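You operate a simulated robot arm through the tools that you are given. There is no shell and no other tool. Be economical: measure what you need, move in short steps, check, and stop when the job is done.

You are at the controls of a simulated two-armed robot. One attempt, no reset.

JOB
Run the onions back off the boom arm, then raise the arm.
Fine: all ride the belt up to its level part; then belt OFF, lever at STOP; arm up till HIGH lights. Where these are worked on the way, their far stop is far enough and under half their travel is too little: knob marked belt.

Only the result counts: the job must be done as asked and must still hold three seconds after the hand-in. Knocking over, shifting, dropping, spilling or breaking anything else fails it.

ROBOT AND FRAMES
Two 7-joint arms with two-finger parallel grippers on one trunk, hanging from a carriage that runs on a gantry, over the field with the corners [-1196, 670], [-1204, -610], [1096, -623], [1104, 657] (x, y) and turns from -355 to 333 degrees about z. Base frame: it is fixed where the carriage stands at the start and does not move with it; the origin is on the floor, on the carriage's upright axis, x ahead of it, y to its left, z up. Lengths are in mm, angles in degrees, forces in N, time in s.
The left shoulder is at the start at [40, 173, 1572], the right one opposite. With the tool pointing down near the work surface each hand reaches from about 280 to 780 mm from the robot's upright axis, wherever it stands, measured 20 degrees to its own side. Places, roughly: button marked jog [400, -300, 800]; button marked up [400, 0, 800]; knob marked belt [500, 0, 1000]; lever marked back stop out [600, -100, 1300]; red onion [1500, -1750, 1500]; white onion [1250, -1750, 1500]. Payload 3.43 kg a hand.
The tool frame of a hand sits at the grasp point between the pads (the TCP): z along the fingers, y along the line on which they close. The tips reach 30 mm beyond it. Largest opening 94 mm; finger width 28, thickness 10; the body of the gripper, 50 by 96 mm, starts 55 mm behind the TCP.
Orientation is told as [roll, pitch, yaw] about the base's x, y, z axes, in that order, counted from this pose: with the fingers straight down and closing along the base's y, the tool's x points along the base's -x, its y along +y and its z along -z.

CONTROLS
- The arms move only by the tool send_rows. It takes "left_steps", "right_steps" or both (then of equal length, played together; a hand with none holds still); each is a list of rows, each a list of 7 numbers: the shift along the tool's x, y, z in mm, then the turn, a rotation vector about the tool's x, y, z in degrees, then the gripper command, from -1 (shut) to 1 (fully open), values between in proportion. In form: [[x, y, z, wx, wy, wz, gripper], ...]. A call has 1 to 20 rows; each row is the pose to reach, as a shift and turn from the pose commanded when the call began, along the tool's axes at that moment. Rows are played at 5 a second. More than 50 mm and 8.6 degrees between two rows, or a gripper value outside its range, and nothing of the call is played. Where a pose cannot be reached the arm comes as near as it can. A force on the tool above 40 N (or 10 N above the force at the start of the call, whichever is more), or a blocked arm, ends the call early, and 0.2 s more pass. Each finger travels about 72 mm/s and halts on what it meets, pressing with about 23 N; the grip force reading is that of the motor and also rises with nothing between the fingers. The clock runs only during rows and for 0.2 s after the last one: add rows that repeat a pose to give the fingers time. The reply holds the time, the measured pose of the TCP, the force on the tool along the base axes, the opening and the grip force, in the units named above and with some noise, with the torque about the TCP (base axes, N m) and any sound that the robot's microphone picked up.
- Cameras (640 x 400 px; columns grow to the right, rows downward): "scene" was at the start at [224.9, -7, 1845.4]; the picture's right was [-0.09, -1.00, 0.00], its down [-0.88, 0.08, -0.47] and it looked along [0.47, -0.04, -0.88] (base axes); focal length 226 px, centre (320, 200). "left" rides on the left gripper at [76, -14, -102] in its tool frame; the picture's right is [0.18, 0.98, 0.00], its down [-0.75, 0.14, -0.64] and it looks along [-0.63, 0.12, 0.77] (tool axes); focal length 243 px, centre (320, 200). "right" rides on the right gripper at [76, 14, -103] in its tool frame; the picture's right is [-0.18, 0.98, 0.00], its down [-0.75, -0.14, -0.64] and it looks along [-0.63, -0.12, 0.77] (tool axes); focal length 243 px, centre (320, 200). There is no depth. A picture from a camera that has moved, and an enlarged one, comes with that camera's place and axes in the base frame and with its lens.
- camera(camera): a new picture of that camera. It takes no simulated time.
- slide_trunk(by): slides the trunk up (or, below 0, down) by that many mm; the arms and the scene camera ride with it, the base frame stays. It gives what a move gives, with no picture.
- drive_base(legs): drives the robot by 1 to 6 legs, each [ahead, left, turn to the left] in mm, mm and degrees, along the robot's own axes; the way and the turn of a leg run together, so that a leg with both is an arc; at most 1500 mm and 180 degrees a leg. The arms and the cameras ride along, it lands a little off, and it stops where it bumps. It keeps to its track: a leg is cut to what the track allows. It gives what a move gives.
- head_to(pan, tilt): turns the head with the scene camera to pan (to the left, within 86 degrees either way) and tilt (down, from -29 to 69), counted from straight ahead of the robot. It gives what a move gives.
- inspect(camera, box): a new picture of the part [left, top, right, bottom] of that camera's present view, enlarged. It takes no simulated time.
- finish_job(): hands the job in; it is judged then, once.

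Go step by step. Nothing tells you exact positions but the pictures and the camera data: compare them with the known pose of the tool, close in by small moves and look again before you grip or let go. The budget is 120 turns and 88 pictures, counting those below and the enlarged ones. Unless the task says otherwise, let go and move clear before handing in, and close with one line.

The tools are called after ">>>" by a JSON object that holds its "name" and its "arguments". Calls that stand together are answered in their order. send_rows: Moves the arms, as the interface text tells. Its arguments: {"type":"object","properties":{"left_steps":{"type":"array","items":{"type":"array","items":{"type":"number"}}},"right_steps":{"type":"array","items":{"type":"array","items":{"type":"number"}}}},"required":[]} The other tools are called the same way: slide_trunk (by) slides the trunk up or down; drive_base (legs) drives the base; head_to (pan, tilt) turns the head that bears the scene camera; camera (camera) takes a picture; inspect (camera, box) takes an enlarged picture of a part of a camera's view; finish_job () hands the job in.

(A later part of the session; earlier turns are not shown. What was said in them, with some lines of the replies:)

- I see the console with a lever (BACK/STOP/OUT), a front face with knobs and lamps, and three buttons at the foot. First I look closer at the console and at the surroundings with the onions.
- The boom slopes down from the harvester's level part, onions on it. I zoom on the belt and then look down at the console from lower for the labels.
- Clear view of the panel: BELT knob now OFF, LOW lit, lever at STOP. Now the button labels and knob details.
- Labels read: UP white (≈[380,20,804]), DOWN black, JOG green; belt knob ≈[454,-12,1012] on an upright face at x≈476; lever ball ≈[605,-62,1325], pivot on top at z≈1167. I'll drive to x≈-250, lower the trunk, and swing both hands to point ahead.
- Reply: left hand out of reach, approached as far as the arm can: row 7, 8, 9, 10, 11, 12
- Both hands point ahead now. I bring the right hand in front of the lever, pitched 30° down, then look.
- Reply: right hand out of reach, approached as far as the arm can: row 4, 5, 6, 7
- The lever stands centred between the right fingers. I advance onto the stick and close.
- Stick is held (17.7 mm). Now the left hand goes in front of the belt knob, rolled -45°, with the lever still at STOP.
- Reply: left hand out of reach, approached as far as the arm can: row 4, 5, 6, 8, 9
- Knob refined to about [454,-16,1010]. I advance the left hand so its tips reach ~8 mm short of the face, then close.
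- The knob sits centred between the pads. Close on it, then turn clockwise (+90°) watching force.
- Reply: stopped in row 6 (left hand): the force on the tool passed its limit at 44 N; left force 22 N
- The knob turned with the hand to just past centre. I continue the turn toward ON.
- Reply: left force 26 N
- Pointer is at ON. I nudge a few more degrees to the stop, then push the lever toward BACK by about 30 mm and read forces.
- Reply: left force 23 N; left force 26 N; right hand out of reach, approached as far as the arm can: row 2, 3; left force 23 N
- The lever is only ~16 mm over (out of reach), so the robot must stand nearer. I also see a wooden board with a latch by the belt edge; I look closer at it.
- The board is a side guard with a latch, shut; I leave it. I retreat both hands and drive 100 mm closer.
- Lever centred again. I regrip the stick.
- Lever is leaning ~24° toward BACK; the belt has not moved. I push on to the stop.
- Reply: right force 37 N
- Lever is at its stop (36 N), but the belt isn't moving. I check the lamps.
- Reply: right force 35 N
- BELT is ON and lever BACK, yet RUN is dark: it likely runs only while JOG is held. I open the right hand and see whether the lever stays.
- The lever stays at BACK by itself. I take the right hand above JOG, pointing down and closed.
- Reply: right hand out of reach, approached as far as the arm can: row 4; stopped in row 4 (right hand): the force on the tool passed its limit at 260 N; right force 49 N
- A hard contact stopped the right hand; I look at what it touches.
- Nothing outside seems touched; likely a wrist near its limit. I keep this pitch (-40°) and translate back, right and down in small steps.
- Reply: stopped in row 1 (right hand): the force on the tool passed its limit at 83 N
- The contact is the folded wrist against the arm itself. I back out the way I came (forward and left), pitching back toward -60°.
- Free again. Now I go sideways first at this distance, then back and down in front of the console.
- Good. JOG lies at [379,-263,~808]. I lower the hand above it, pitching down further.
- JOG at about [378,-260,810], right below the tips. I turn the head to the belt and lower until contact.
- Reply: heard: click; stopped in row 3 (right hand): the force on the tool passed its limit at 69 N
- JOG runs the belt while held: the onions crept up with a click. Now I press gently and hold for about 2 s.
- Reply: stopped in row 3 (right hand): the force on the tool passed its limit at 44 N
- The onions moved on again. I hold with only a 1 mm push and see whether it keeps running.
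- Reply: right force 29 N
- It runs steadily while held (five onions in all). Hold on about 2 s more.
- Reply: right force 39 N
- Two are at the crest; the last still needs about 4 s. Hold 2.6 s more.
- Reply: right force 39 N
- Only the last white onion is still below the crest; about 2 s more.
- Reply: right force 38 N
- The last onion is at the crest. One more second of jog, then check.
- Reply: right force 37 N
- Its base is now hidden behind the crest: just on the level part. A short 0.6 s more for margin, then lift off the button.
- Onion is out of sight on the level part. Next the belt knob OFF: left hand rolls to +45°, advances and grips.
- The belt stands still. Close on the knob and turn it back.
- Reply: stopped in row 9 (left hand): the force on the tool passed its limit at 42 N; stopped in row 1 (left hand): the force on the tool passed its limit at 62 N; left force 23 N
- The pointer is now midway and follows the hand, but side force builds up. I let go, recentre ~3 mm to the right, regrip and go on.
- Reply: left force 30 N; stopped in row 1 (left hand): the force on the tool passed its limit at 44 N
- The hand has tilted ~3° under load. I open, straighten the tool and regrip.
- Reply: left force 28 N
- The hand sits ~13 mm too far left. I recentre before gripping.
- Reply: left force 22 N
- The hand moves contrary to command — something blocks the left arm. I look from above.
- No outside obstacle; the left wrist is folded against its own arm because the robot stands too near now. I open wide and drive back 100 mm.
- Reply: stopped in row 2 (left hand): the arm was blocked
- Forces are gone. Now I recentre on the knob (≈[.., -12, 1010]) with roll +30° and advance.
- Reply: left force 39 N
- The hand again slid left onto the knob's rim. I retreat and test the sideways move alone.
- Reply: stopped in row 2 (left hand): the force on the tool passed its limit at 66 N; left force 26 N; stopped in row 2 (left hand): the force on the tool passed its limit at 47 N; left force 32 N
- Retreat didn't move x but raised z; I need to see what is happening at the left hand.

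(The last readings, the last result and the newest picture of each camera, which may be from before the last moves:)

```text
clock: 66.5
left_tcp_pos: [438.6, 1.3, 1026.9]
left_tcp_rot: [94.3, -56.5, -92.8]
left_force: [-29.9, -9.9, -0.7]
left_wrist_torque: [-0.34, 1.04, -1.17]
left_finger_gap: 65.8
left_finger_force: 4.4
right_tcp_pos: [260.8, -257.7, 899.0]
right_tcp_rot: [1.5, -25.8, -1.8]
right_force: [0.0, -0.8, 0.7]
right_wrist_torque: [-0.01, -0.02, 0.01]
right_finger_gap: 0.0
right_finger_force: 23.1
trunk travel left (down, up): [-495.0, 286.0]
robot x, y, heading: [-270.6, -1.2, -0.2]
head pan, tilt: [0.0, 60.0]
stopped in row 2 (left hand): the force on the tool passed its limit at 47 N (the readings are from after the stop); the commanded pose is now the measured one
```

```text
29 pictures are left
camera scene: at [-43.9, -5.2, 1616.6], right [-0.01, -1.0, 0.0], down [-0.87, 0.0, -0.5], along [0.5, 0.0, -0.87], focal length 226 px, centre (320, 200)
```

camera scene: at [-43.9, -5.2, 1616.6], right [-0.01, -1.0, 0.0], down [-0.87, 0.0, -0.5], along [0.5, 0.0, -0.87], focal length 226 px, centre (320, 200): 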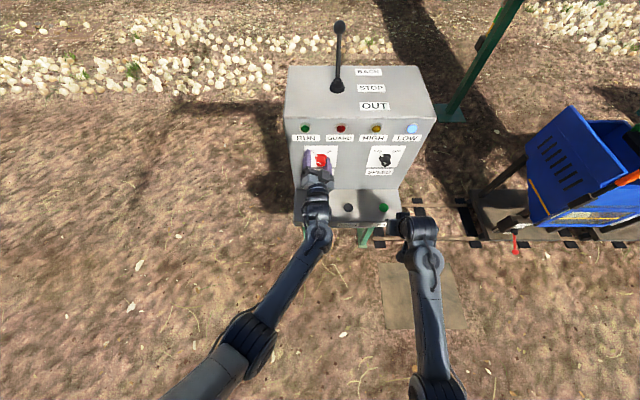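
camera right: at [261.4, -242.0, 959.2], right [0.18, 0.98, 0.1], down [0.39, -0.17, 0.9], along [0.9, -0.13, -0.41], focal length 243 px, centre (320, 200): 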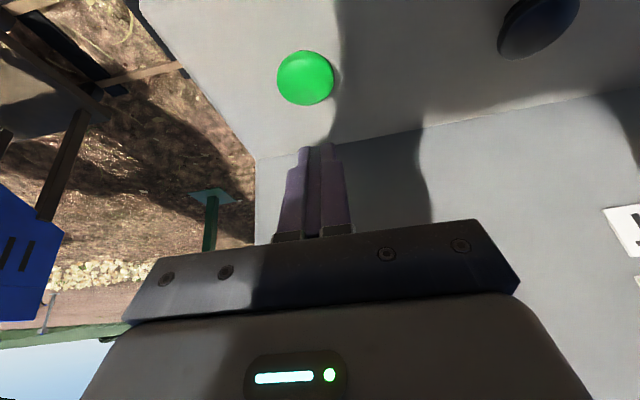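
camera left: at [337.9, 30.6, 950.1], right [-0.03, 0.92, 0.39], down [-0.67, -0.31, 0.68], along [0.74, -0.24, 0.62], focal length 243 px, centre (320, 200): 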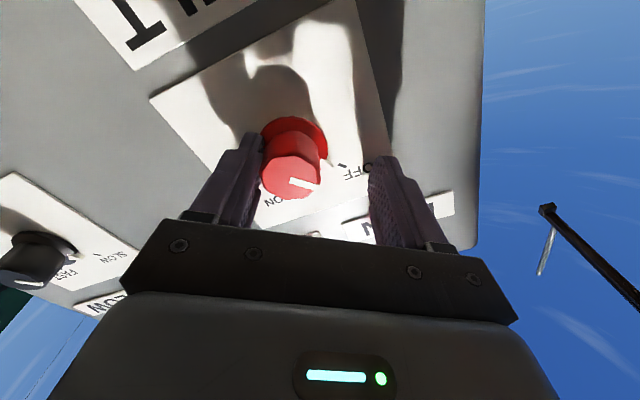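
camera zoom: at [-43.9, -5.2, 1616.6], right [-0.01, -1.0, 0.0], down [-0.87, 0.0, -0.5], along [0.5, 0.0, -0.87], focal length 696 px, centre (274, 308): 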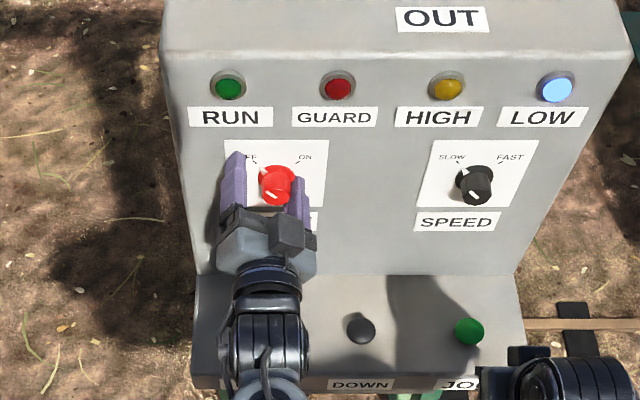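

I turn the right hand to use its camera as a side view of the left wrist.

>>> {"name": "send_rows", "arguments": {"right_steps": [[0, 0, 0, -3.5, 0, -7.2, -1], [0, 0, 0, -7, 0, -14.4, -1], [0, 0, 0, -10.5, 0, -21.6, -1], [0, 0, 0, -14, 0, -28.8, -1], [0, 0, 0, -17.5, 0, -36, -1], [0, 0, 0, -21, 0, -43, -1]]}}

>>> {"name": "camera", "arguments": {"camera": "right"}}

```text
clock: 67.4
left_tcp_pos: [438.5, 2.0, 1026.3]
left_tcp_rot: [94.4, -56.5, -93.0]
left_force: [-25.6, -6.4, -1.2]
left_wrist_torque: [-0.22, 0.88, -0.89]
left_finger_gap: 64.1
left_finger_force: 2.2
right_tcp_pos: [258.6, -263.6, 898.0]
right_tcp_rot: [0.7, -25.9, 21.9]
right_force: [-1.0, -0.6, 0.1]
right_wrist_torque: [0.03, 0.02, 0.02]
right_finger_gap: 0.0
right_finger_force: 23.9
trunk travel left (down, up): [-495.0, 286.0]
robot x, y, heading: [-268.7, -3.5, -0.4]
head pan, tilt: [0.0, 60.0]
stopped in row 4 (left hand): the force on the tool passed its limit at 50 N (the readings are from after the stop); the commanded pose is now the measured one
```

```text
28 pictures are left
camera right: at [149.6, -293.2, 956.9], right [-0.22, 0.97, 0.09], down [0.42, 0.01, 0.91], along [0.88, 0.24, -0.41], focal length 243 px, centre (320, 200)
```

right: 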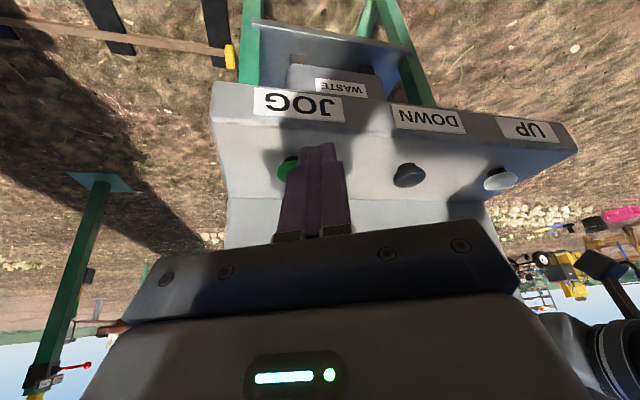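

The left wrist is clear of the shelf; so the arm is likely jammed against itself, and only the pushing onto the knob shows. Meanwhile the knob appears turned to OFF. I open wide, drive back, and look at the knob.

>>> {"name": "send_rows", "arguments": {"left_steps": [[0, 0, 0, 0, 0, 0, 1], [0, 0, 0, 0, 0, 0, 1]]}}

>>> {"name": "drive_base", "arguments": {"legs": [[-130, 0, 0]]}}

>>> {"name": "inspect", "arguments": {"camera": "scene", "box": [280, 40, 440, 200]}}

```text
clock: 67.7
left_tcp_pos: [437.0, 8.5, 1031.4]
left_tcp_rot: [95.6, -56.4, -93.5]
left_force: [-38.2, 10.0, 15.0]
left_wrist_torque: [-0.05, 0.91, -0.94]
left_finger_gap: 83.5
left_finger_force: 0.1
right_tcp_pos: [259.4, -259.4, 898.0]
right_tcp_rot: [0.8, -25.9, 21.9]
right_force: [0.0, 0.1, -0.4]
right_wrist_torque: [0.01, -0.02, 0.0]
right_finger_gap: 0.0
right_finger_force: 22.7
trunk travel left (down, up): [-495.0, 286.0]
robot x, y, heading: [-272.1, -3.2, -0.1]
head pan, tilt: [0.0, 60.0]
stopped in row 1 (left hand): the force on the tool passed its limit at 45 N (the readings are from after the stop); the commanded pose is now the measured one
```

```text
clock: 69.0
left_tcp_pos: [308.1, 4.4, 1031.1]
left_tcp_rot: [95.6, -56.6, -93.6]
left_force: [-0.3, 0.3, -0.7]
left_wrist_torque: [-0.02, -0.04, 0.02]
left_finger_gap: 93.7
left_finger_force: 0.0
right_tcp_pos: [129.8, -262.4, 899.3]
right_tcp_rot: [0.6, -26.1, 21.9]
right_force: [-0.1, -0.8, 0.8]
right_wrist_torque: [-0.01, -0.03, 0.02]
right_finger_gap: 0.0
right_finger_force: 23.4
trunk travel left (down, up): [-495.0, 286.0]
robot x, y, heading: [-401.0, -0.8, -0.4]
head pan, tilt: [0.0, 60.0]
```

```text
2.50 times, centred on (360, 120) of scene
camera zoom: at [-175.4, -4.2, 1617.3], right [-0.01, -1.0, 0.0], down [-0.87, 0.0, -0.5], along [0.5, 0.0, -0.87], focal length 566 px, centre (220, 400)
```

zoom: 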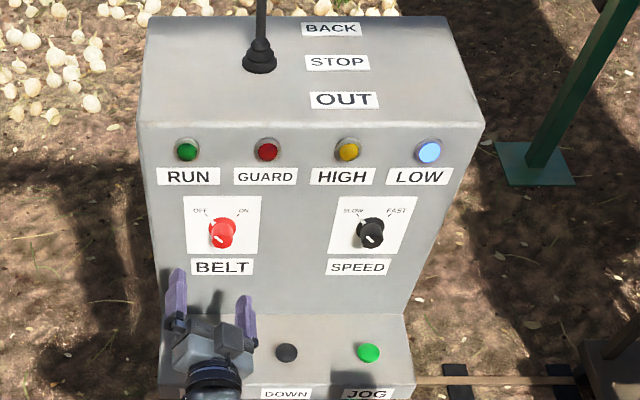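

>>> {"name": "inspect", "arguments": {"camera": "scene", "box": [350, 115, 390, 145]}}

>>> {"name": "inspect", "arguments": {"camera": "scene", "box": [350, 115, 450, 150]}}

```text
13.33 times, centred on (370, 130) of scene
camera zoom: at [-175.4, -4.2, 1617.3], right [-0.01, -1.0, 0.0], down [-0.87, 0.0, -0.5], along [0.5, 0.0, -0.87], focal length 3018 px, centre (-347, 1133)
```

zoom: 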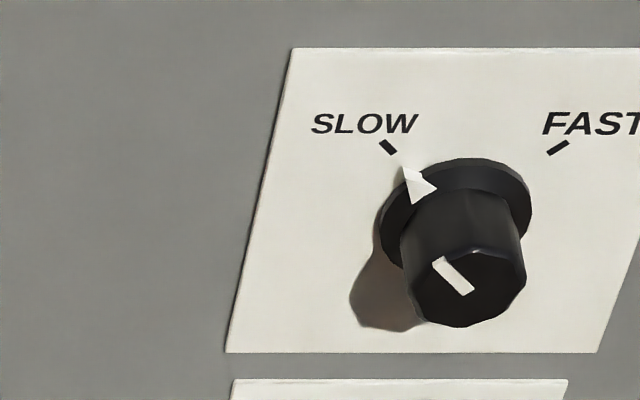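

```text
6.40 times, centred on (400, 132) of scene
camera zoom: at [-175.4, -4.2, 1617.3], right [-0.01, -1.0, 0.0], down [-0.87, 0.0, -0.5], along [0.5, 0.0, -0.87], focal length 1448 px, centre (-192, 632)
```

zoom: 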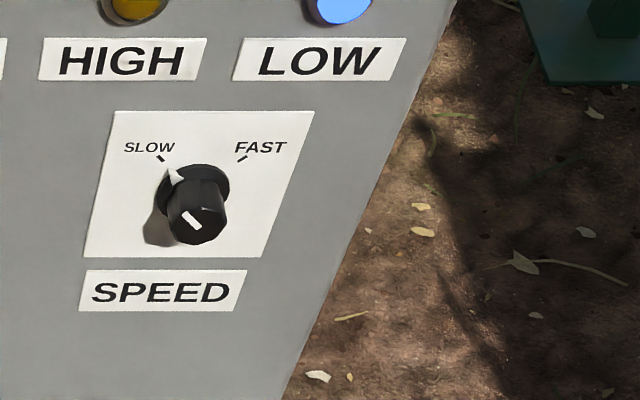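

>>> {"name": "inspect", "arguments": {"camera": "scene", "box": [301, 120, 341, 145]}}

```text
16.00 times, centred on (321, 132) of scene
camera zoom: at [-175.4, -4.2, 1617.3], right [-0.01, -1.0, 0.0], down [-0.87, 0.0, -0.5], along [0.5, 0.0, -0.87], focal length 3621 px, centre (304, 1280)
```

zoom: 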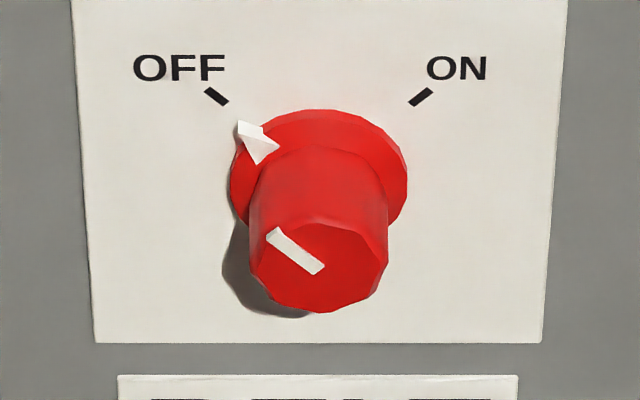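

The belt knob is squarely at OFF. Next the lever: I first move the left hand away to upper left, out of the console's way.

>>> {"name": "send_rows", "arguments": {"left_steps": [[20, 31, 0, 0, 0, -3, 0], [41, 63, 0, 0, 0, -6, 0], [62, 95, 0, 0, 0, -9, 0], [82, 126, 0, 0, 0, -12, 0], [50, 153, -10, 0, 0, -16, 0], [17, 180, -20, 0, 0, -20, 0], [-15, 207, -30, 0, 0, -24, 0], [-48, 234, -40, 0, 0, -28, 0], [-80, 260, -50, 0, 0, -32, 0], [-112, 287, -60, 0, 0, -33, 0]]}}

>>> {"name": "send_rows", "arguments": {"right_steps": [[0, 0, 0, 3.5, 0, 7.2, -1], [0, 0, 0, 7, 0, 14.4, -1], [0, 0, 0, 9.7, 0, 19.7, -1]]}}

```text
clock: 71.2
left_tcp_pos: [233.0, 182.0, 1278.1]
left_tcp_rot: [174.2, -86.9, -173.2]
left_force: [-0.5, 0.2, -0.3]
left_wrist_torque: [-0.05, 0.0, 0.01]
left_finger_gap: 46.9
left_finger_force: 0.1
right_tcp_pos: [131.0, -262.4, 900.1]
right_tcp_rot: [0.6, -26.3, 21.9]
right_force: [0.5, -0.1, -0.6]
right_wrist_torque: [0.01, 0.0, 0.0]
right_finger_gap: 0.0
right_finger_force: 23.2
trunk travel left (down, up): [-495.0, 286.0]
robot x, y, heading: [-399.0, -1.0, -0.2]
head pan, tilt: [0.0, 60.0]
```

```text
clock: 72.0
left_tcp_pos: [232.1, 182.6, 1277.8]
left_tcp_rot: [173.7, -86.9, -172.7]
left_force: [-0.6, -0.1, 0.0]
left_wrist_torque: [0.02, 0.0, 0.0]
left_finger_gap: 47.2
left_finger_force: 0.1
right_tcp_pos: [130.1, -261.9, 899.7]
right_tcp_rot: [0.6, -26.0, -0.1]
right_force: [1.0, -0.1, -0.8]
right_wrist_torque: [0.02, 0.03, -0.01]
right_finger_gap: 0.0
right_finger_force: 23.4
trunk travel left (down, up): [-495.0, 286.0]
robot x, y, heading: [-401.4, -4.7, -0.1]
head pan, tilt: [0.0, 60.0]
```

Both hands move freely again. I raise the right hand along its known good path to lever height.

>>> {"name": "send_rows", "arguments": {"right_steps": [[-18, 0, -28, 0, -6, 0, -1], [-36, 0, -56, 0, -12, 0, -1], [-54, 0, -84, 0, -18, 0, -1], [-72, 0, -112, 0, -24, 0, -1], [-90, 0, -140, 0, -30, 0, -1], [-109, 0, -169, 0, -34, 0, -1], [-144, -4, -191, 0, -34, 0, -1], [-179, -8, -213, 0, -34, 0, -1], [-215, -12, -235, 0, -34, 0, 0], [-250, -16, -257, 0, -34, 0, 0.6], [-285, -20, -278, 0, -34, 0, 0.6], [-285, 24, -278, 0, -34, 0, 0.6], [-285, 68, -278, 0, -34, 0, 0.6], [-285, 112, -278, 0, -34, 0, 0.6], [-285, 156, -278, 0, -34, 0, 0.6], [-285, 200, -278, 0, -34, 0, 0.6]]}}

>>> {"name": "drive_base", "arguments": {"legs": [[240, 0, 0]]}}

>>> {"name": "camera", "arguments": {"camera": "right"}}

```text
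clock: 75.4
left_tcp_pos: [233.3, 182.9, 1278.8]
left_tcp_rot: [173.0, -86.8, -171.9]
left_force: [0.6, 0.5, -0.5]
left_wrist_torque: [0.0, 0.04, -0.03]
left_finger_gap: 46.9
left_finger_force: 0.2
right_tcp_pos: [267.8, -61.7, 1279.8]
right_tcp_rot: [1.3, -59.9, -1.0]
right_force: [0.8, 0.4, -0.1]
right_wrist_torque: [-0.05, -0.01, 0.01]
right_finger_gap: 75.1
right_finger_force: 0.0
trunk travel left (down, up): [-495.0, 286.0]
robot x, y, heading: [-401.9, 1.5, -0.4]
head pan, tilt: [0.0, 60.0]
```

```text
clock: 77.2
left_tcp_pos: [473.9, 185.1, 1278.6]
left_tcp_rot: [173.5, -86.8, -172.2]
left_force: [0.9, -0.6, 0.1]
left_wrist_torque: [-0.05, 0.03, -0.02]
left_finger_gap: 47.0
left_finger_force: 0.2
right_tcp_pos: [512.1, -59.9, 1280.9]
right_tcp_rot: [1.0, -59.9, -0.2]
right_force: [0.1, 0.2, -0.1]
right_wrist_torque: [-0.05, 0.01, 0.01]
right_finger_gap: 75.3
right_finger_force: 0.0
trunk travel left (down, up): [-495.0, 286.0]
robot x, y, heading: [-158.3, -2.5, 0.2]
head pan, tilt: [0.0, 60.0]
```

```text
23 pictures are left
camera right: at [384.4, -44.7, 1265.6], right [0.08, 0.98, 0.17], down [-0.18, -0.15, 0.97], along [0.98, -0.11, 0.16], focal length 243 px, centre (320, 200)
```

right: 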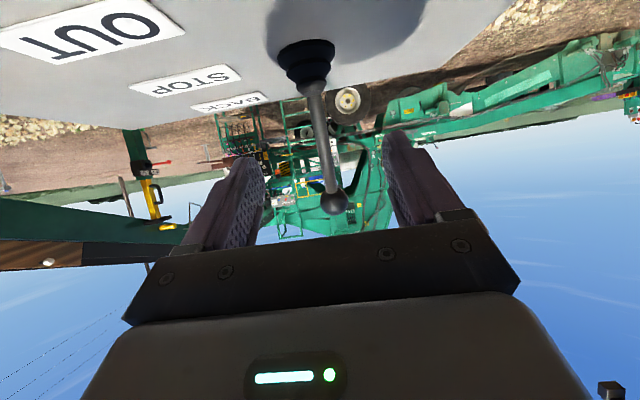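

Lever centred. I advance ~160 mm onto the leaning stick and close.

>>> {"name": "send_rows", "arguments": {"right_steps": [[-18, -1, 36, 0, 0, 0, 0.6], [-36, -1, 72, 0, 0, 0, 0.6], [-54, -1, 108, 0, 0, 0, 0.6], [-72, -1, 143, 0, 0, 0, 0.6], [-72, -1, 143, 0, 0, 0, 0], [-72, -1, 143, 0, 0, 0, -1], [-72, -1, 143, 0, 0, 0, -1], [-72, -1, 143, 0, 0, 0, -1]]}}

>>> {"name": "camera", "arguments": {"camera": "right"}}

```text
clock: 79.0
left_tcp_pos: [473.5, 184.1, 1278.0]
left_tcp_rot: [174.5, -86.9, -173.1]
left_force: [0.7, 0.0, 0.0]
left_wrist_torque: [0.03, 0.02, 0.01]
left_finger_gap: 46.7
left_finger_force: 0.0
right_tcp_pos: [670.5, -60.2, 1272.4]
right_tcp_rot: [0.8, -59.9, -0.4]
right_force: [1.1, -8.2, -0.7]
right_wrist_torque: [0.04, -0.25, 0.17]
right_finger_gap: 17.5
right_finger_force: 44.7
trunk travel left (down, up): [-495.0, 286.0]
robot x, y, heading: [-160.5, -0.6, -0.2]
head pan, tilt: [0.0, 60.0]
```

```text
22 pictures are left
camera right: at [542.9, -46.3, 1257.3], right [0.09, 0.98, 0.17], down [-0.18, -0.15, 0.97], along [0.98, -0.11, 0.16], focal length 243 px, centre (320, 200)
```

right: 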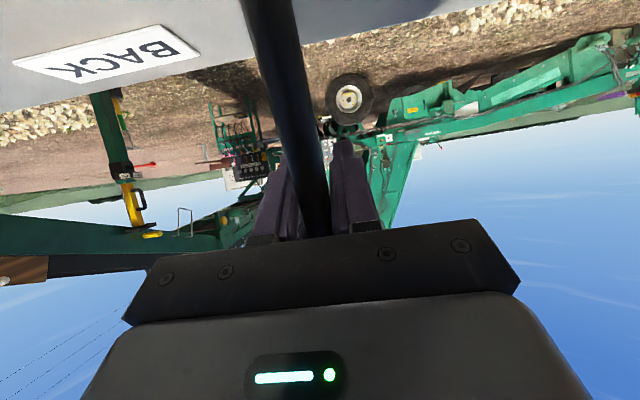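

Stick held. I pull the lever back to where it stood at STOP ([605, 1286]).

>>> {"name": "send_rows", "arguments": {"right_steps": [[6, 0, -16, 0, 0, 0, -1], [12, 0, -32, 0, 0, 0, -1], [17, 0, -48, 0, 0, 0, -1], [22.5, 0, -63, 0, 0, 0, -1], [22.5, 0, -63, 0, 0, 0, -1]]}}

>>> {"name": "send_rows", "arguments": {"right_steps": [[0, 0, 0, 0, 0, 0, 0.6], [0, 0, 0, 0, 0, 0, 0.6], [20, 0, -35, 0, 0, 0, 0.6], [40, 0, -70, 0, 0, 0, 0.6], [55, 0, -95, 0, 0, 0, 0.6], [55, 0, -95, 0, 0, 0, 0.6]]}}

>>> {"name": "camera", "arguments": {"camera": "right"}}

```text
clock: 80.2
left_tcp_pos: [475.2, 184.4, 1278.7]
left_tcp_rot: [174.7, -86.8, -173.3]
left_force: [0.0, 0.9, 0.7]
left_wrist_torque: [0.0, -0.02, 0.02]
left_finger_gap: 46.8
left_finger_force: 0.1
right_tcp_pos: [606.0, -59.8, 1281.4]
right_tcp_rot: [0.8, -59.8, -0.2]
right_force: [14.7, -10.4, -8.7]
right_wrist_torque: [-0.38, -1.21, 0.14]
right_finger_gap: 17.8
right_finger_force: 45.3
trunk travel left (down, up): [-495.0, 286.0]
robot x, y, heading: [-157.7, -3.3, -0.1]
head pan, tilt: [0.0, 60.0]
```

```text
clock: 81.6
left_tcp_pos: [475.5, 184.5, 1278.4]
left_tcp_rot: [173.5, -86.7, -172.0]
left_force: [-0.1, 0.0, 0.2]
left_wrist_torque: [-0.01, 0.01, -0.01]
left_finger_gap: 47.0
left_finger_force: 0.1
right_tcp_pos: [496.2, -59.4, 1278.6]
right_tcp_rot: [1.0, -60.0, -0.4]
right_force: [-0.5, -0.1, -0.1]
right_wrist_torque: [-0.01, 0.02, 0.0]
right_finger_gap: 75.3
right_finger_force: 0.0
trunk travel left (down, up): [-495.0, 286.0]
robot x, y, heading: [-158.7, -0.1, -0.3]
head pan, tilt: [0.0, 60.0]
```

```text
21 pictures are left
camera right: at [368.7, -45.1, 1264.3], right [0.08, 0.98, 0.17], down [-0.18, -0.15, 0.97], along [0.98, -0.11, 0.16], focal length 243 px, centre (320, 200)
```

right: 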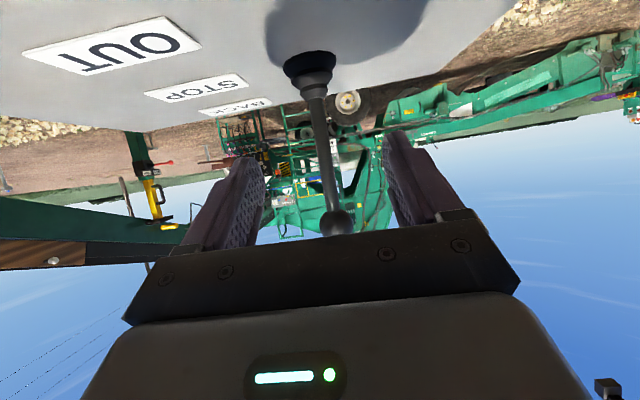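

The lever stands upright at STOP again. Now I clear the right hand to the side, then bring the left hand low beside the console for the UP button.

>>> {"name": "send_rows", "arguments": {"right_steps": [[0, -40, 0, 0, 0, 0, 0], [0, -80, 0, 0, 0, 0, 0], [0, -120, 0, 0, 0, 0, 0], [0, -160, 0, 0, 0, 0, 0], [0, -200, 0, 0, 0, 0, 0], [0, -240, 0, 0, 0, 0, 0]]}}

>>> {"name": "send_rows", "arguments": {"left_steps": [[30, 12, -13, 0, 4.5, 0, -1], [60, 24, -26, 0, 9, 0, -1], [90, 36, -39, 0, 13.5, 0, -1], [120, 36, -52, 0, 18, 0, -1], [150, 36, -65, 0, 22.5, 0, -1], [178, 36, -78, 0, 27, 0, -1], [211, 36, -81, 0, 33, 0, -1], [244, 36, -85, 0, 39, 0, -1], [277, 36, -88, 0, 45, 0, -1], [310, 36, -92, 0, 51, 0, -1], [343, 36, -95, 0, 57, 0, -1], [376, 36, -98, 0, 62, 0, -1], [376, 36, -98, 0, 62, 0, -1]]}}

>>> {"name": "camera", "arguments": {"camera": "scene"}}

```text
clock: 83.0
left_tcp_pos: [474.5, 184.9, 1277.9]
left_tcp_rot: [173.7, -86.9, -172.2]
left_force: [0.3, -0.3, -0.1]
left_wrist_torque: [0.0, -0.03, -0.01]
left_finger_gap: 47.0
left_finger_force: 0.1
right_tcp_pos: [495.5, -301.5, 1281.9]
right_tcp_rot: [0.8, -60.0, -0.1]
right_force: [0.3, 0.2, -0.5]
right_wrist_torque: [0.03, -0.01, 0.02]
right_finger_gap: 47.0
right_finger_force: 0.0
trunk travel left (down, up): [-495.0, 286.0]
robot x, y, heading: [-159.6, 0.7, -0.2]
head pan, tilt: [0.0, 60.0]
```

```text
clock: 85.8
left_tcp_pos: [396.6, 218.9, 896.1]
left_tcp_rot: [0.4, -30.9, 1.2]
left_force: [0.1, -0.4, -0.2]
left_wrist_torque: [-0.01, -0.01, 0.01]
left_finger_gap: 0.0
left_finger_force: 22.8
right_tcp_pos: [495.9, -301.1, 1283.2]
right_tcp_rot: [1.0, -59.9, -0.3]
right_force: [0.6, -0.6, -0.4]
right_wrist_torque: [0.03, -0.02, -0.01]
right_finger_gap: 46.8
right_finger_force: 0.0
trunk travel left (down, up): [-495.0, 286.0]
robot x, y, heading: [-160.6, 0.5, -0.0]
head pan, tilt: [0.0, 60.0]
```

```text
20 pictures are left
camera scene: at [67.9, -3.5, 1617.4], right [0.0, -1.0, 0.0], down [-0.87, 0.0, -0.5], along [0.5, 0.0, -0.87], focal length 226 px, centre (320, 200)
```

scene: 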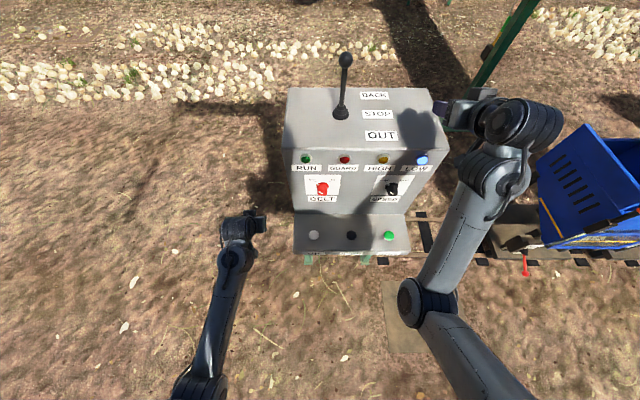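

UP is at about [378,19,812]. I drive 200 mm to the right and 20 back, so the left hand comes over UP without folding.

>>> {"name": "drive_base", "arguments": {"legs": [[-20, -200, 0]]}}

>>> {"name": "camera", "arguments": {"camera": "left"}}

```text
clock: 87.5
left_tcp_pos: [375.3, 12.8, 895.1]
left_tcp_rot: [0.4, -31.0, 1.1]
left_force: [0.6, -0.6, 0.3]
left_wrist_torque: [0.01, -0.01, 0.06]
left_finger_gap: 0.0
left_finger_force: 23.1
right_tcp_pos: [475.9, -505.8, 1283.0]
right_tcp_rot: [0.9, -60.1, -0.2]
right_force: [-0.4, -0.5, 0.2]
right_wrist_torque: [0.03, 0.0, 0.01]
right_finger_gap: 47.2
right_finger_force: 0.1
trunk travel left (down, up): [-495.0, 286.0]
robot x, y, heading: [-179.7, -208.2, -0.0]
head pan, tilt: [0.0, 60.0]
```

```text
19 pictures are left
camera left: at [257.5, -5.0, 942.8], right [-0.18, 0.98, -0.09], down [0.31, 0.14, 0.94], along [0.93, 0.14, -0.33], focal length 243 px, centre (320, 200)
```

left: 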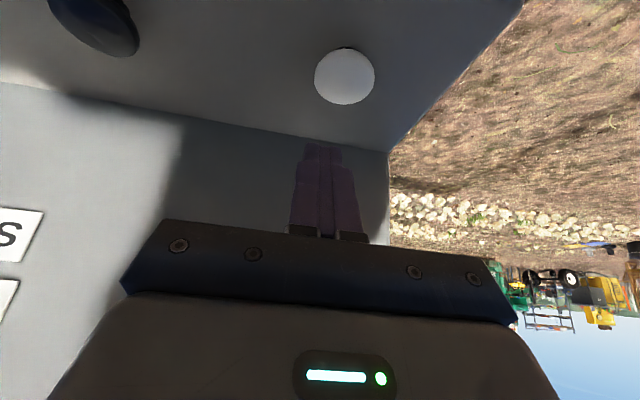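

UP is at [378,21]; I shift 8 mm left, lower gently and watch the boom.

>>> {"name": "head_to", "arguments": {"pan": -45, "tilt": 5}}

>>> {"name": "send_rows", "arguments": {"left_steps": [[8, 4, 13, 0, 0, 0, -1], [15, 8, 25, 0, 0, 0, -1], [18, 8, 30, 0, 0, 0, -1], [19, 8, 32, 0, 0, 0, -1], [20, 8, 33.5, 0, 0, 0, -1], [20.6, 8, 34.5, 0, 0, 0, -1], [21, 8, 35.3, 0, 0, 0, -1], [21.5, 8, 36, 0, 0, 0, -1], [21.5, 8, 36, 0, 0, 0, -1]]}}

>>> {"name": "camera", "arguments": {"camera": "scene"}}

```text
clock: 88.7
left_tcp_pos: [376.2, 12.4, 895.6]
left_tcp_rot: [0.4, -31.1, 1.2]
left_force: [-0.2, -0.4, 1.0]
left_wrist_torque: [0.04, -0.01, 0.0]
left_finger_gap: 0.0
left_finger_force: 22.9
right_tcp_pos: [475.3, -506.6, 1282.1]
right_tcp_rot: [1.0, -60.0, -0.3]
right_force: [-0.1, -0.1, 0.1]
right_wrist_torque: [-0.01, -0.01, 0.01]
right_finger_gap: 47.1
right_finger_force: 0.0
trunk travel left (down, up): [-495.0, 286.0]
robot x, y, heading: [-178.1, -210.1, -0.1]
head pan, tilt: [-45.0, 5.0]
```

```text
clock: 90.7
left_tcp_pos: [376.6, 22.2, 854.0]
left_tcp_rot: [0.4, -31.2, 1.2]
left_force: [0.1, -0.2, 3.6]
left_wrist_torque: [0.01, -0.03, 0.04]
left_finger_gap: 0.0
left_finger_force: 22.7
right_tcp_pos: [477.1, -506.5, 1282.3]
right_tcp_rot: [1.0, -60.1, -0.3]
right_force: [0.2, 0.4, -0.1]
right_wrist_torque: [0.05, 0.01, 0.03]
right_finger_gap: 47.0
right_finger_force: 0.0
trunk travel left (down, up): [-495.0, 286.0]
robot x, y, heading: [-180.0, -211.3, 0.3]
head pan, tilt: [-45.0, 5.0]
heard: click
```

```text
18 pictures are left
camera scene: at [46.2, -273.9, 1700.0], right [-0.71, -0.71, 0.0], down [-0.06, 0.06, -1.0], along [0.7, -0.7, -0.09], focal length 226 px, centre (320, 200)
```

scene: 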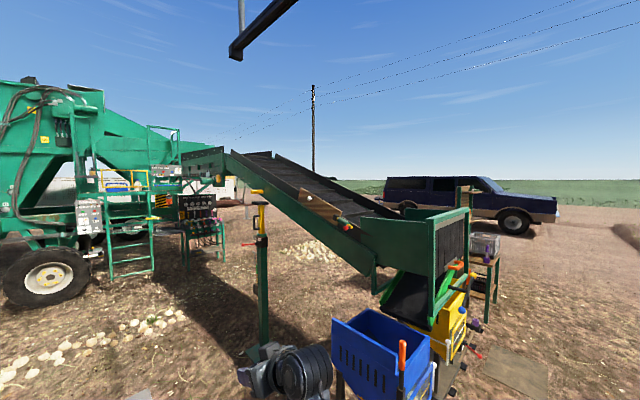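

A click; I hold with 1.5 mm more for 3 s and compare.

>>> {"name": "send_rows", "arguments": {"left_steps": [[0.4, 0, 0.6, 0, 0, 0, -1], [0.8, 0, 1.3, 0, 0, 0, -1], [0.8, 0, 1.3, 0, 0, 0, -1], [0.8, 0, 1.3, 0, 0, 0, -1], [0.8, 0, 1.3, 0, 0, 0, -1], [0.8, 0, 1.3, 0, 0, 0, -1], [0.8, 0, 1.3, 0, 0, 0, -1], [0.8, 0, 1.3, 0, 0, 0, -1], [0.8, 0, 1.3, 0, 0, 0, -1], [0.8, 0, 1.3, 0, 0, 0, -1], [0.8, 0, 1.3, 0, 0, 0, -1], [0.8, 0, 1.3, 0, 0, 0, -1], [0.8, 0, 1.3, 0, 0, 0, -1], [0.8, 0, 1.3, 0, 0, 0, -1]]}}

>>> {"name": "camera", "arguments": {"camera": "scene"}}

```text
clock: 93.7
left_tcp_pos: [377.6, 21.6, 854.4]
left_tcp_rot: [0.4, -31.1, 1.2]
left_force: [-1.1, 1.4, 13.1]
left_wrist_torque: [0.06, 0.04, 0.11]
left_finger_gap: 0.0
left_finger_force: 23.1
right_tcp_pos: [476.1, -504.8, 1282.8]
right_tcp_rot: [1.1, -60.0, -0.4]
right_force: [0.0, -0.7, -0.2]
right_wrist_torque: [0.01, -0.01, 0.0]
right_finger_gap: 47.0
right_finger_force: 0.1
trunk travel left (down, up): [-495.0, 286.0]
robot x, y, heading: [-180.4, -208.1, -0.2]
head pan, tilt: [-45.0, 5.0]
```

```text
17 pictures are left
camera scene: at [46.4, -273.6, 1700.1], right [-0.71, -0.71, 0.0], down [-0.06, 0.06, -1.0], along [0.7, -0.7, -0.09], focal length 226 px, centre (320, 200)
```

scene: 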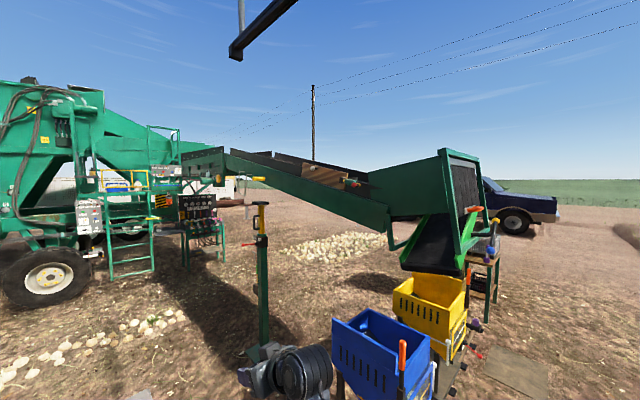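

The boom is rising well. I turn the head to the lamps while still holding.

>>> {"name": "head_to", "arguments": {"pan": 10, "tilt": 50}}

>>> {"name": "camera", "arguments": {"camera": "scene"}}

```text
clock: 94.9
left_tcp_pos: [376.0, 21.7, 853.7]
left_tcp_rot: [0.5, -31.3, 1.2]
left_force: [-2.2, 1.8, 14.7]
left_wrist_torque: [0.02, 0.03, 0.06]
left_finger_gap: 0.0
left_finger_force: 23.6
right_tcp_pos: [476.3, -504.6, 1281.6]
right_tcp_rot: [1.0, -60.0, -0.4]
right_force: [-0.5, 0.0, 0.0]
right_wrist_torque: [-0.03, -0.01, 0.01]
right_finger_gap: 47.0
right_finger_force: 0.1
trunk travel left (down, up): [-495.0, 286.0]
robot x, y, heading: [-184.1, -209.5, -0.0]
head pan, tilt: [10.0, 50.0]
```

```text
16 pictures are left
camera scene: at [57.3, -195.3, 1630.3], right [0.17, -0.98, 0.0], down [-0.75, -0.13, -0.64], along [0.63, 0.11, -0.77], focal length 226 px, centre (320, 200)
```

scene: 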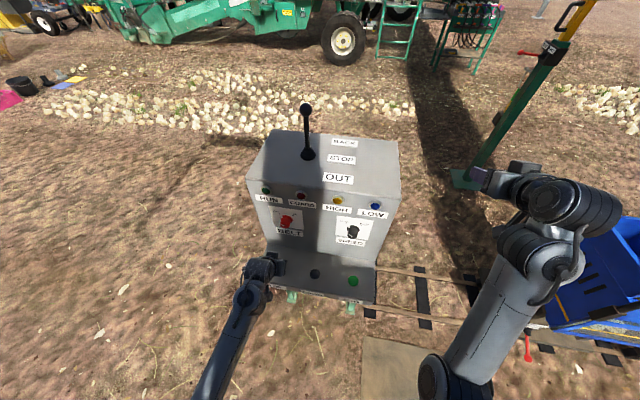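

>>> {"name": "send_rows", "arguments": {"left_steps": [[0, 0, 0, 0, 0, 0, -1], [0, 0, 0, 0, 0, 0, -1], [0, 0, 0, 0, 0, 0, -1], [0, 0, 0, 0, 0, 0, -1], [0, 0, 0, 0, 0, 0, -1]]}}

>>> {"name": "inspect", "arguments": {"camera": "scene", "box": [240, 90, 410, 250]}}

```text
clock: 96.1
left_tcp_pos: [376.3, 21.8, 854.5]
left_tcp_rot: [0.4, -31.2, 1.2]
left_force: [-2.9, 1.8, 16.4]
left_wrist_torque: [0.04, 0.0, -0.02]
left_finger_gap: 0.1
left_finger_force: 23.0
right_tcp_pos: [477.3, -505.7, 1281.7]
right_tcp_rot: [0.9, -60.1, -0.2]
right_force: [-1.0, -0.2, 0.4]
right_wrist_torque: [0.02, -0.01, 0.0]
right_finger_gap: 46.9
right_finger_force: 0.1
trunk travel left (down, up): [-495.0, 286.0]
robot x, y, heading: [-176.9, -209.8, 0.1]
head pan, tilt: [10.0, 50.0]
```

```text
2.50 times, centred on (325, 170) of scene
camera zoom: at [57.3, -195.3, 1630.2], right [0.17, -0.98, 0.0], down [-0.75, -0.13, -0.64], along [0.63, 0.11, -0.77], focal length 566 px, centre (308, 275)
```

zoom: 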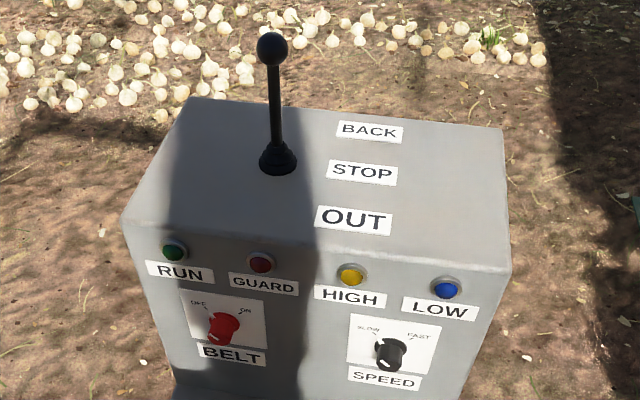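

LOW is out; HIGH is maybe not yet lit. I hold on 3 s more and compare.

>>> {"name": "send_rows", "arguments": {"left_steps": [[0, 0, 0, 0, 0, 0, -1], [0, 0, 0, 0, 0, 0, -1], [0, 0, 0, 0, 0, 0, -1], [0, 0, 0, 0, 0, 0, -1], [0, 0, 0, 0, 0, 0, -1], [0, 0, 0, 0, 0, 0, -1], [0, 0, 0, 0, 0, 0, -1], [0, 0, 0, 0, 0, 0, -1], [0, 0, 0, 0, 0, 0, -1], [0, 0, 0, 0, 0, 0, -1], [0, 0, 0, 0, 0, 0, -1], [0, 0, 0, 0, 0, 0, -1], [0, 0, 0, 0, 0, 0, -1], [0, 0, 0, 0, 0, 0, -1]]}}

>>> {"name": "inspect", "arguments": {"camera": "scene", "box": [250, 170, 390, 250]}}

```text
clock: 99.1
left_tcp_pos: [376.6, 21.7, 853.4]
left_tcp_rot: [0.5, -31.2, 1.2]
left_force: [-3.3, 1.0, 17.7]
left_wrist_torque: [0.01, 0.0, 0.0]
left_finger_gap: 0.0
left_finger_force: 23.2
right_tcp_pos: [476.8, -506.7, 1282.9]
right_tcp_rot: [1.1, -60.0, -0.3]
right_force: [-0.6, 0.1, 0.2]
right_wrist_torque: [0.03, 0.01, -0.01]
right_finger_gap: 47.2
right_finger_force: 0.0
trunk travel left (down, up): [-495.0, 286.0]
robot x, y, heading: [-181.5, -205.4, 0.2]
head pan, tilt: [10.0, 50.0]
```

```text
4.57 times, centred on (320, 210) of scene
camera zoom: at [57.3, -195.3, 1630.2], right [0.17, -0.98, 0.0], down [-0.75, -0.13, -0.64], along [0.63, 0.11, -0.77], focal length 1035 px, centre (320, 154)
```

zoom: 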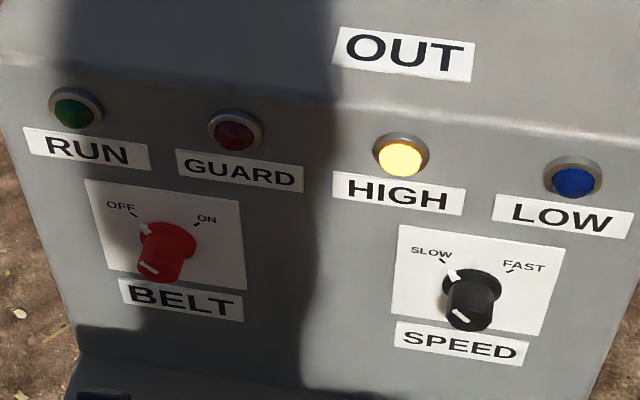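

HIGH is lit. I lift off the button and check that it stays, and look at the boom.

>>> {"name": "send_rows", "arguments": {"left_steps": [[-8, 0, -13, 0, 0, 0, -1], [-25, 0, -42, 0, 0, 0, -1], [-40, 0, -67, 0, 0, 0, -1], [-40, 0, -67, 0, 0, 0, -1], [-40, 0, -67, 0, 0, 0, -1], [-40, 0, -67, 0, 0, 0, -1], [-40, 0, -67, 0, 0, 0, -1], [-40, 0, -67, 0, 0, 0, -1], [-40, 0, -67, 0, 0, 0, -1], [-40, 0, -67, 0, 0, 0, -1]]}}

>>> {"name": "inspect", "arguments": {"camera": "scene", "box": [240, 90, 410, 250]}}

>>> {"name": "slide_trunk", "arguments": {"by": 250}}

>>> {"name": "head_to", "arguments": {"pan": -45, "tilt": 5}}

>>> {"name": "camera", "arguments": {"camera": "scene"}}

```text
clock: 101.3
left_tcp_pos: [378.1, 20.3, 933.8]
left_tcp_rot: [0.5, -31.0, 1.2]
left_force: [-0.1, 0.0, -0.1]
left_wrist_torque: [-0.02, -0.03, 0.0]
left_finger_gap: 0.1
left_finger_force: 22.9
right_tcp_pos: [477.3, -506.0, 1282.5]
right_tcp_rot: [1.0, -60.0, -0.2]
right_force: [0.3, -0.1, -0.6]
right_wrist_torque: [-0.01, 0.01, 0.01]
right_finger_gap: 47.0
right_finger_force: 0.0
trunk travel left (down, up): [-495.0, 286.0]
robot x, y, heading: [-181.2, -206.9, -0.2]
head pan, tilt: [10.0, 50.0]
```

```text
2.50 times, centred on (325, 170) of scene
camera zoom: at [56.9, -195.6, 1630.0], right [0.17, -0.98, 0.0], down [-0.75, -0.13, -0.64], along [0.63, 0.11, -0.77], focal length 566 px, centre (308, 275)
```

zoom: 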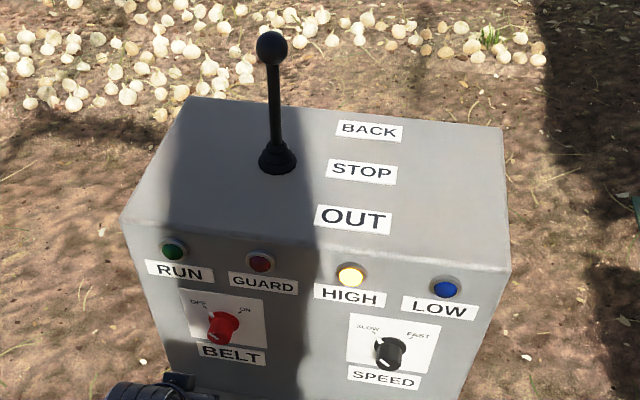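

```text
clock: 103.9
left_tcp_pos: [377.9, 20.9, 1182.3]
left_tcp_rot: [0.4, -31.0, 1.2]
left_force: [0.4, 0.7, 0.0]
left_wrist_torque: [-0.02, -0.01, -0.02]
left_finger_gap: 0.0
left_finger_force: 23.3
right_tcp_pos: [475.8, -506.5, 1532.1]
right_tcp_rot: [1.1, -60.0, -0.3]
right_force: [1.0, 0.0, 0.4]
right_wrist_torque: [0.03, 0.0, 0.01]
right_finger_gap: 47.0
right_finger_force: 0.0
trunk travel left (down, up): [-745.0, 36.0]
robot x, y, heading: [-178.7, -203.7, -0.1]
head pan, tilt: [10.0, 50.0]
```

```text
clock: 105.2
left_tcp_pos: [377.2, 20.0, 1182.8]
left_tcp_rot: [0.4, -31.1, 1.2]
left_force: [0.3, 1.2, -1.3]
left_wrist_torque: [0.0, 0.0, -0.01]
left_finger_gap: 0.0
left_finger_force: 23.4
right_tcp_pos: [476.8, -505.6, 1532.4]
right_tcp_rot: [0.9, -60.0, -0.4]
right_force: [0.3, 0.3, 0.4]
right_wrist_torque: [0.0, 0.0, -0.01]
right_finger_gap: 47.1
right_finger_force: 0.2
trunk travel left (down, up): [-745.0, 36.0]
robot x, y, heading: [-184.7, -211.1, 0.2]
head pan, tilt: [-45.0, 5.0]
```

```text
12 pictures are left
camera scene: at [46.1, -273.9, 1949.9], right [-0.71, -0.71, 0.0], down [-0.06, 0.06, -1.0], along [0.71, -0.7, -0.09], focal length 226 px, centre (320, 200)
```

scene: 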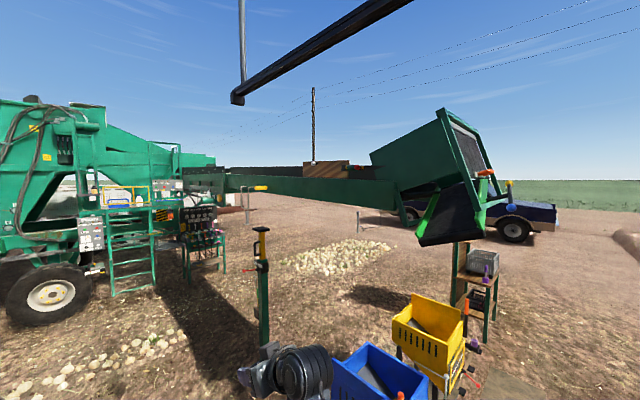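

HIGH stays lit, lever upright at STOP, BELT at OFF. A last look at the level part for the onions.

>>> {"name": "inspect", "arguments": {"camera": "scene", "box": [140, 130, 400, 290]}}

>>> {"name": "inspect", "arguments": {"camera": "scene", "box": [170, 145, 270, 205]}}

```text
2.46 times, centred on (270, 210) of scene
camera zoom: at [46.1, -273.9, 1949.9], right [-0.71, -0.71, 0.0], down [-0.06, 0.06, -1.0], along [0.71, -0.7, -0.09], focal length 557 px, centre (443, 175)
```

zoom: 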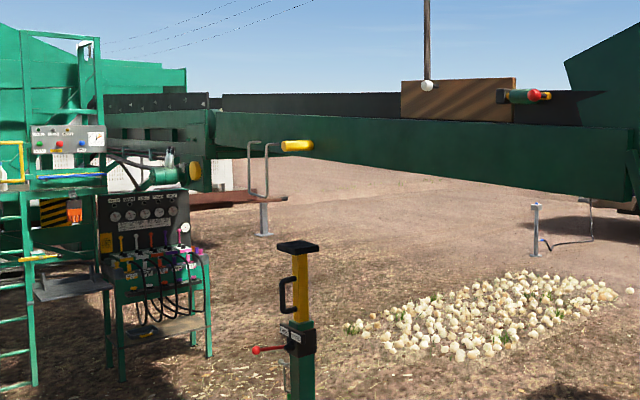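

```text
6.40 times, centred on (220, 175) of scene
camera zoom: at [46.1, -273.9, 1949.9], right [-0.71, -0.71, 0.0], down [-0.06, 0.06, -1.0], along [0.71, -0.7, -0.09], focal length 1448 px, centre (960, 360)
```

zoom: 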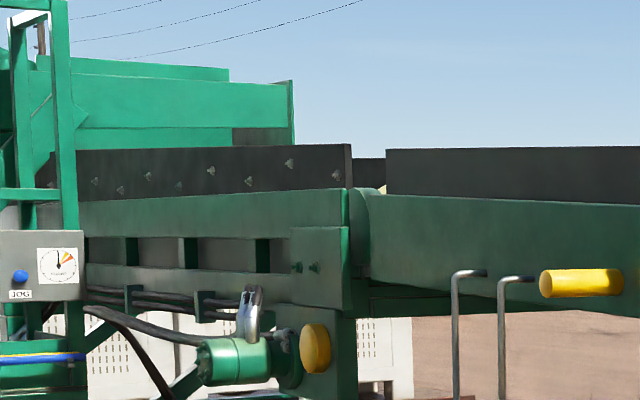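

All checks hold: an onion is visible past the hinge on the level part with none left on the boom. Belt is OFF, lever at STOP, HIGH lit, and the hands are clear.

>>> {"name": "finish_job", "arguments": {}}

```text
The job is handed in.
```

The job is handed in: the onions were jogged back off the boom onto the level part, the belt is OFF with the lever at STOP, and the arm is up with HIGH lit. At the end I could see only one onion there; the others were hidden behind the side boards.
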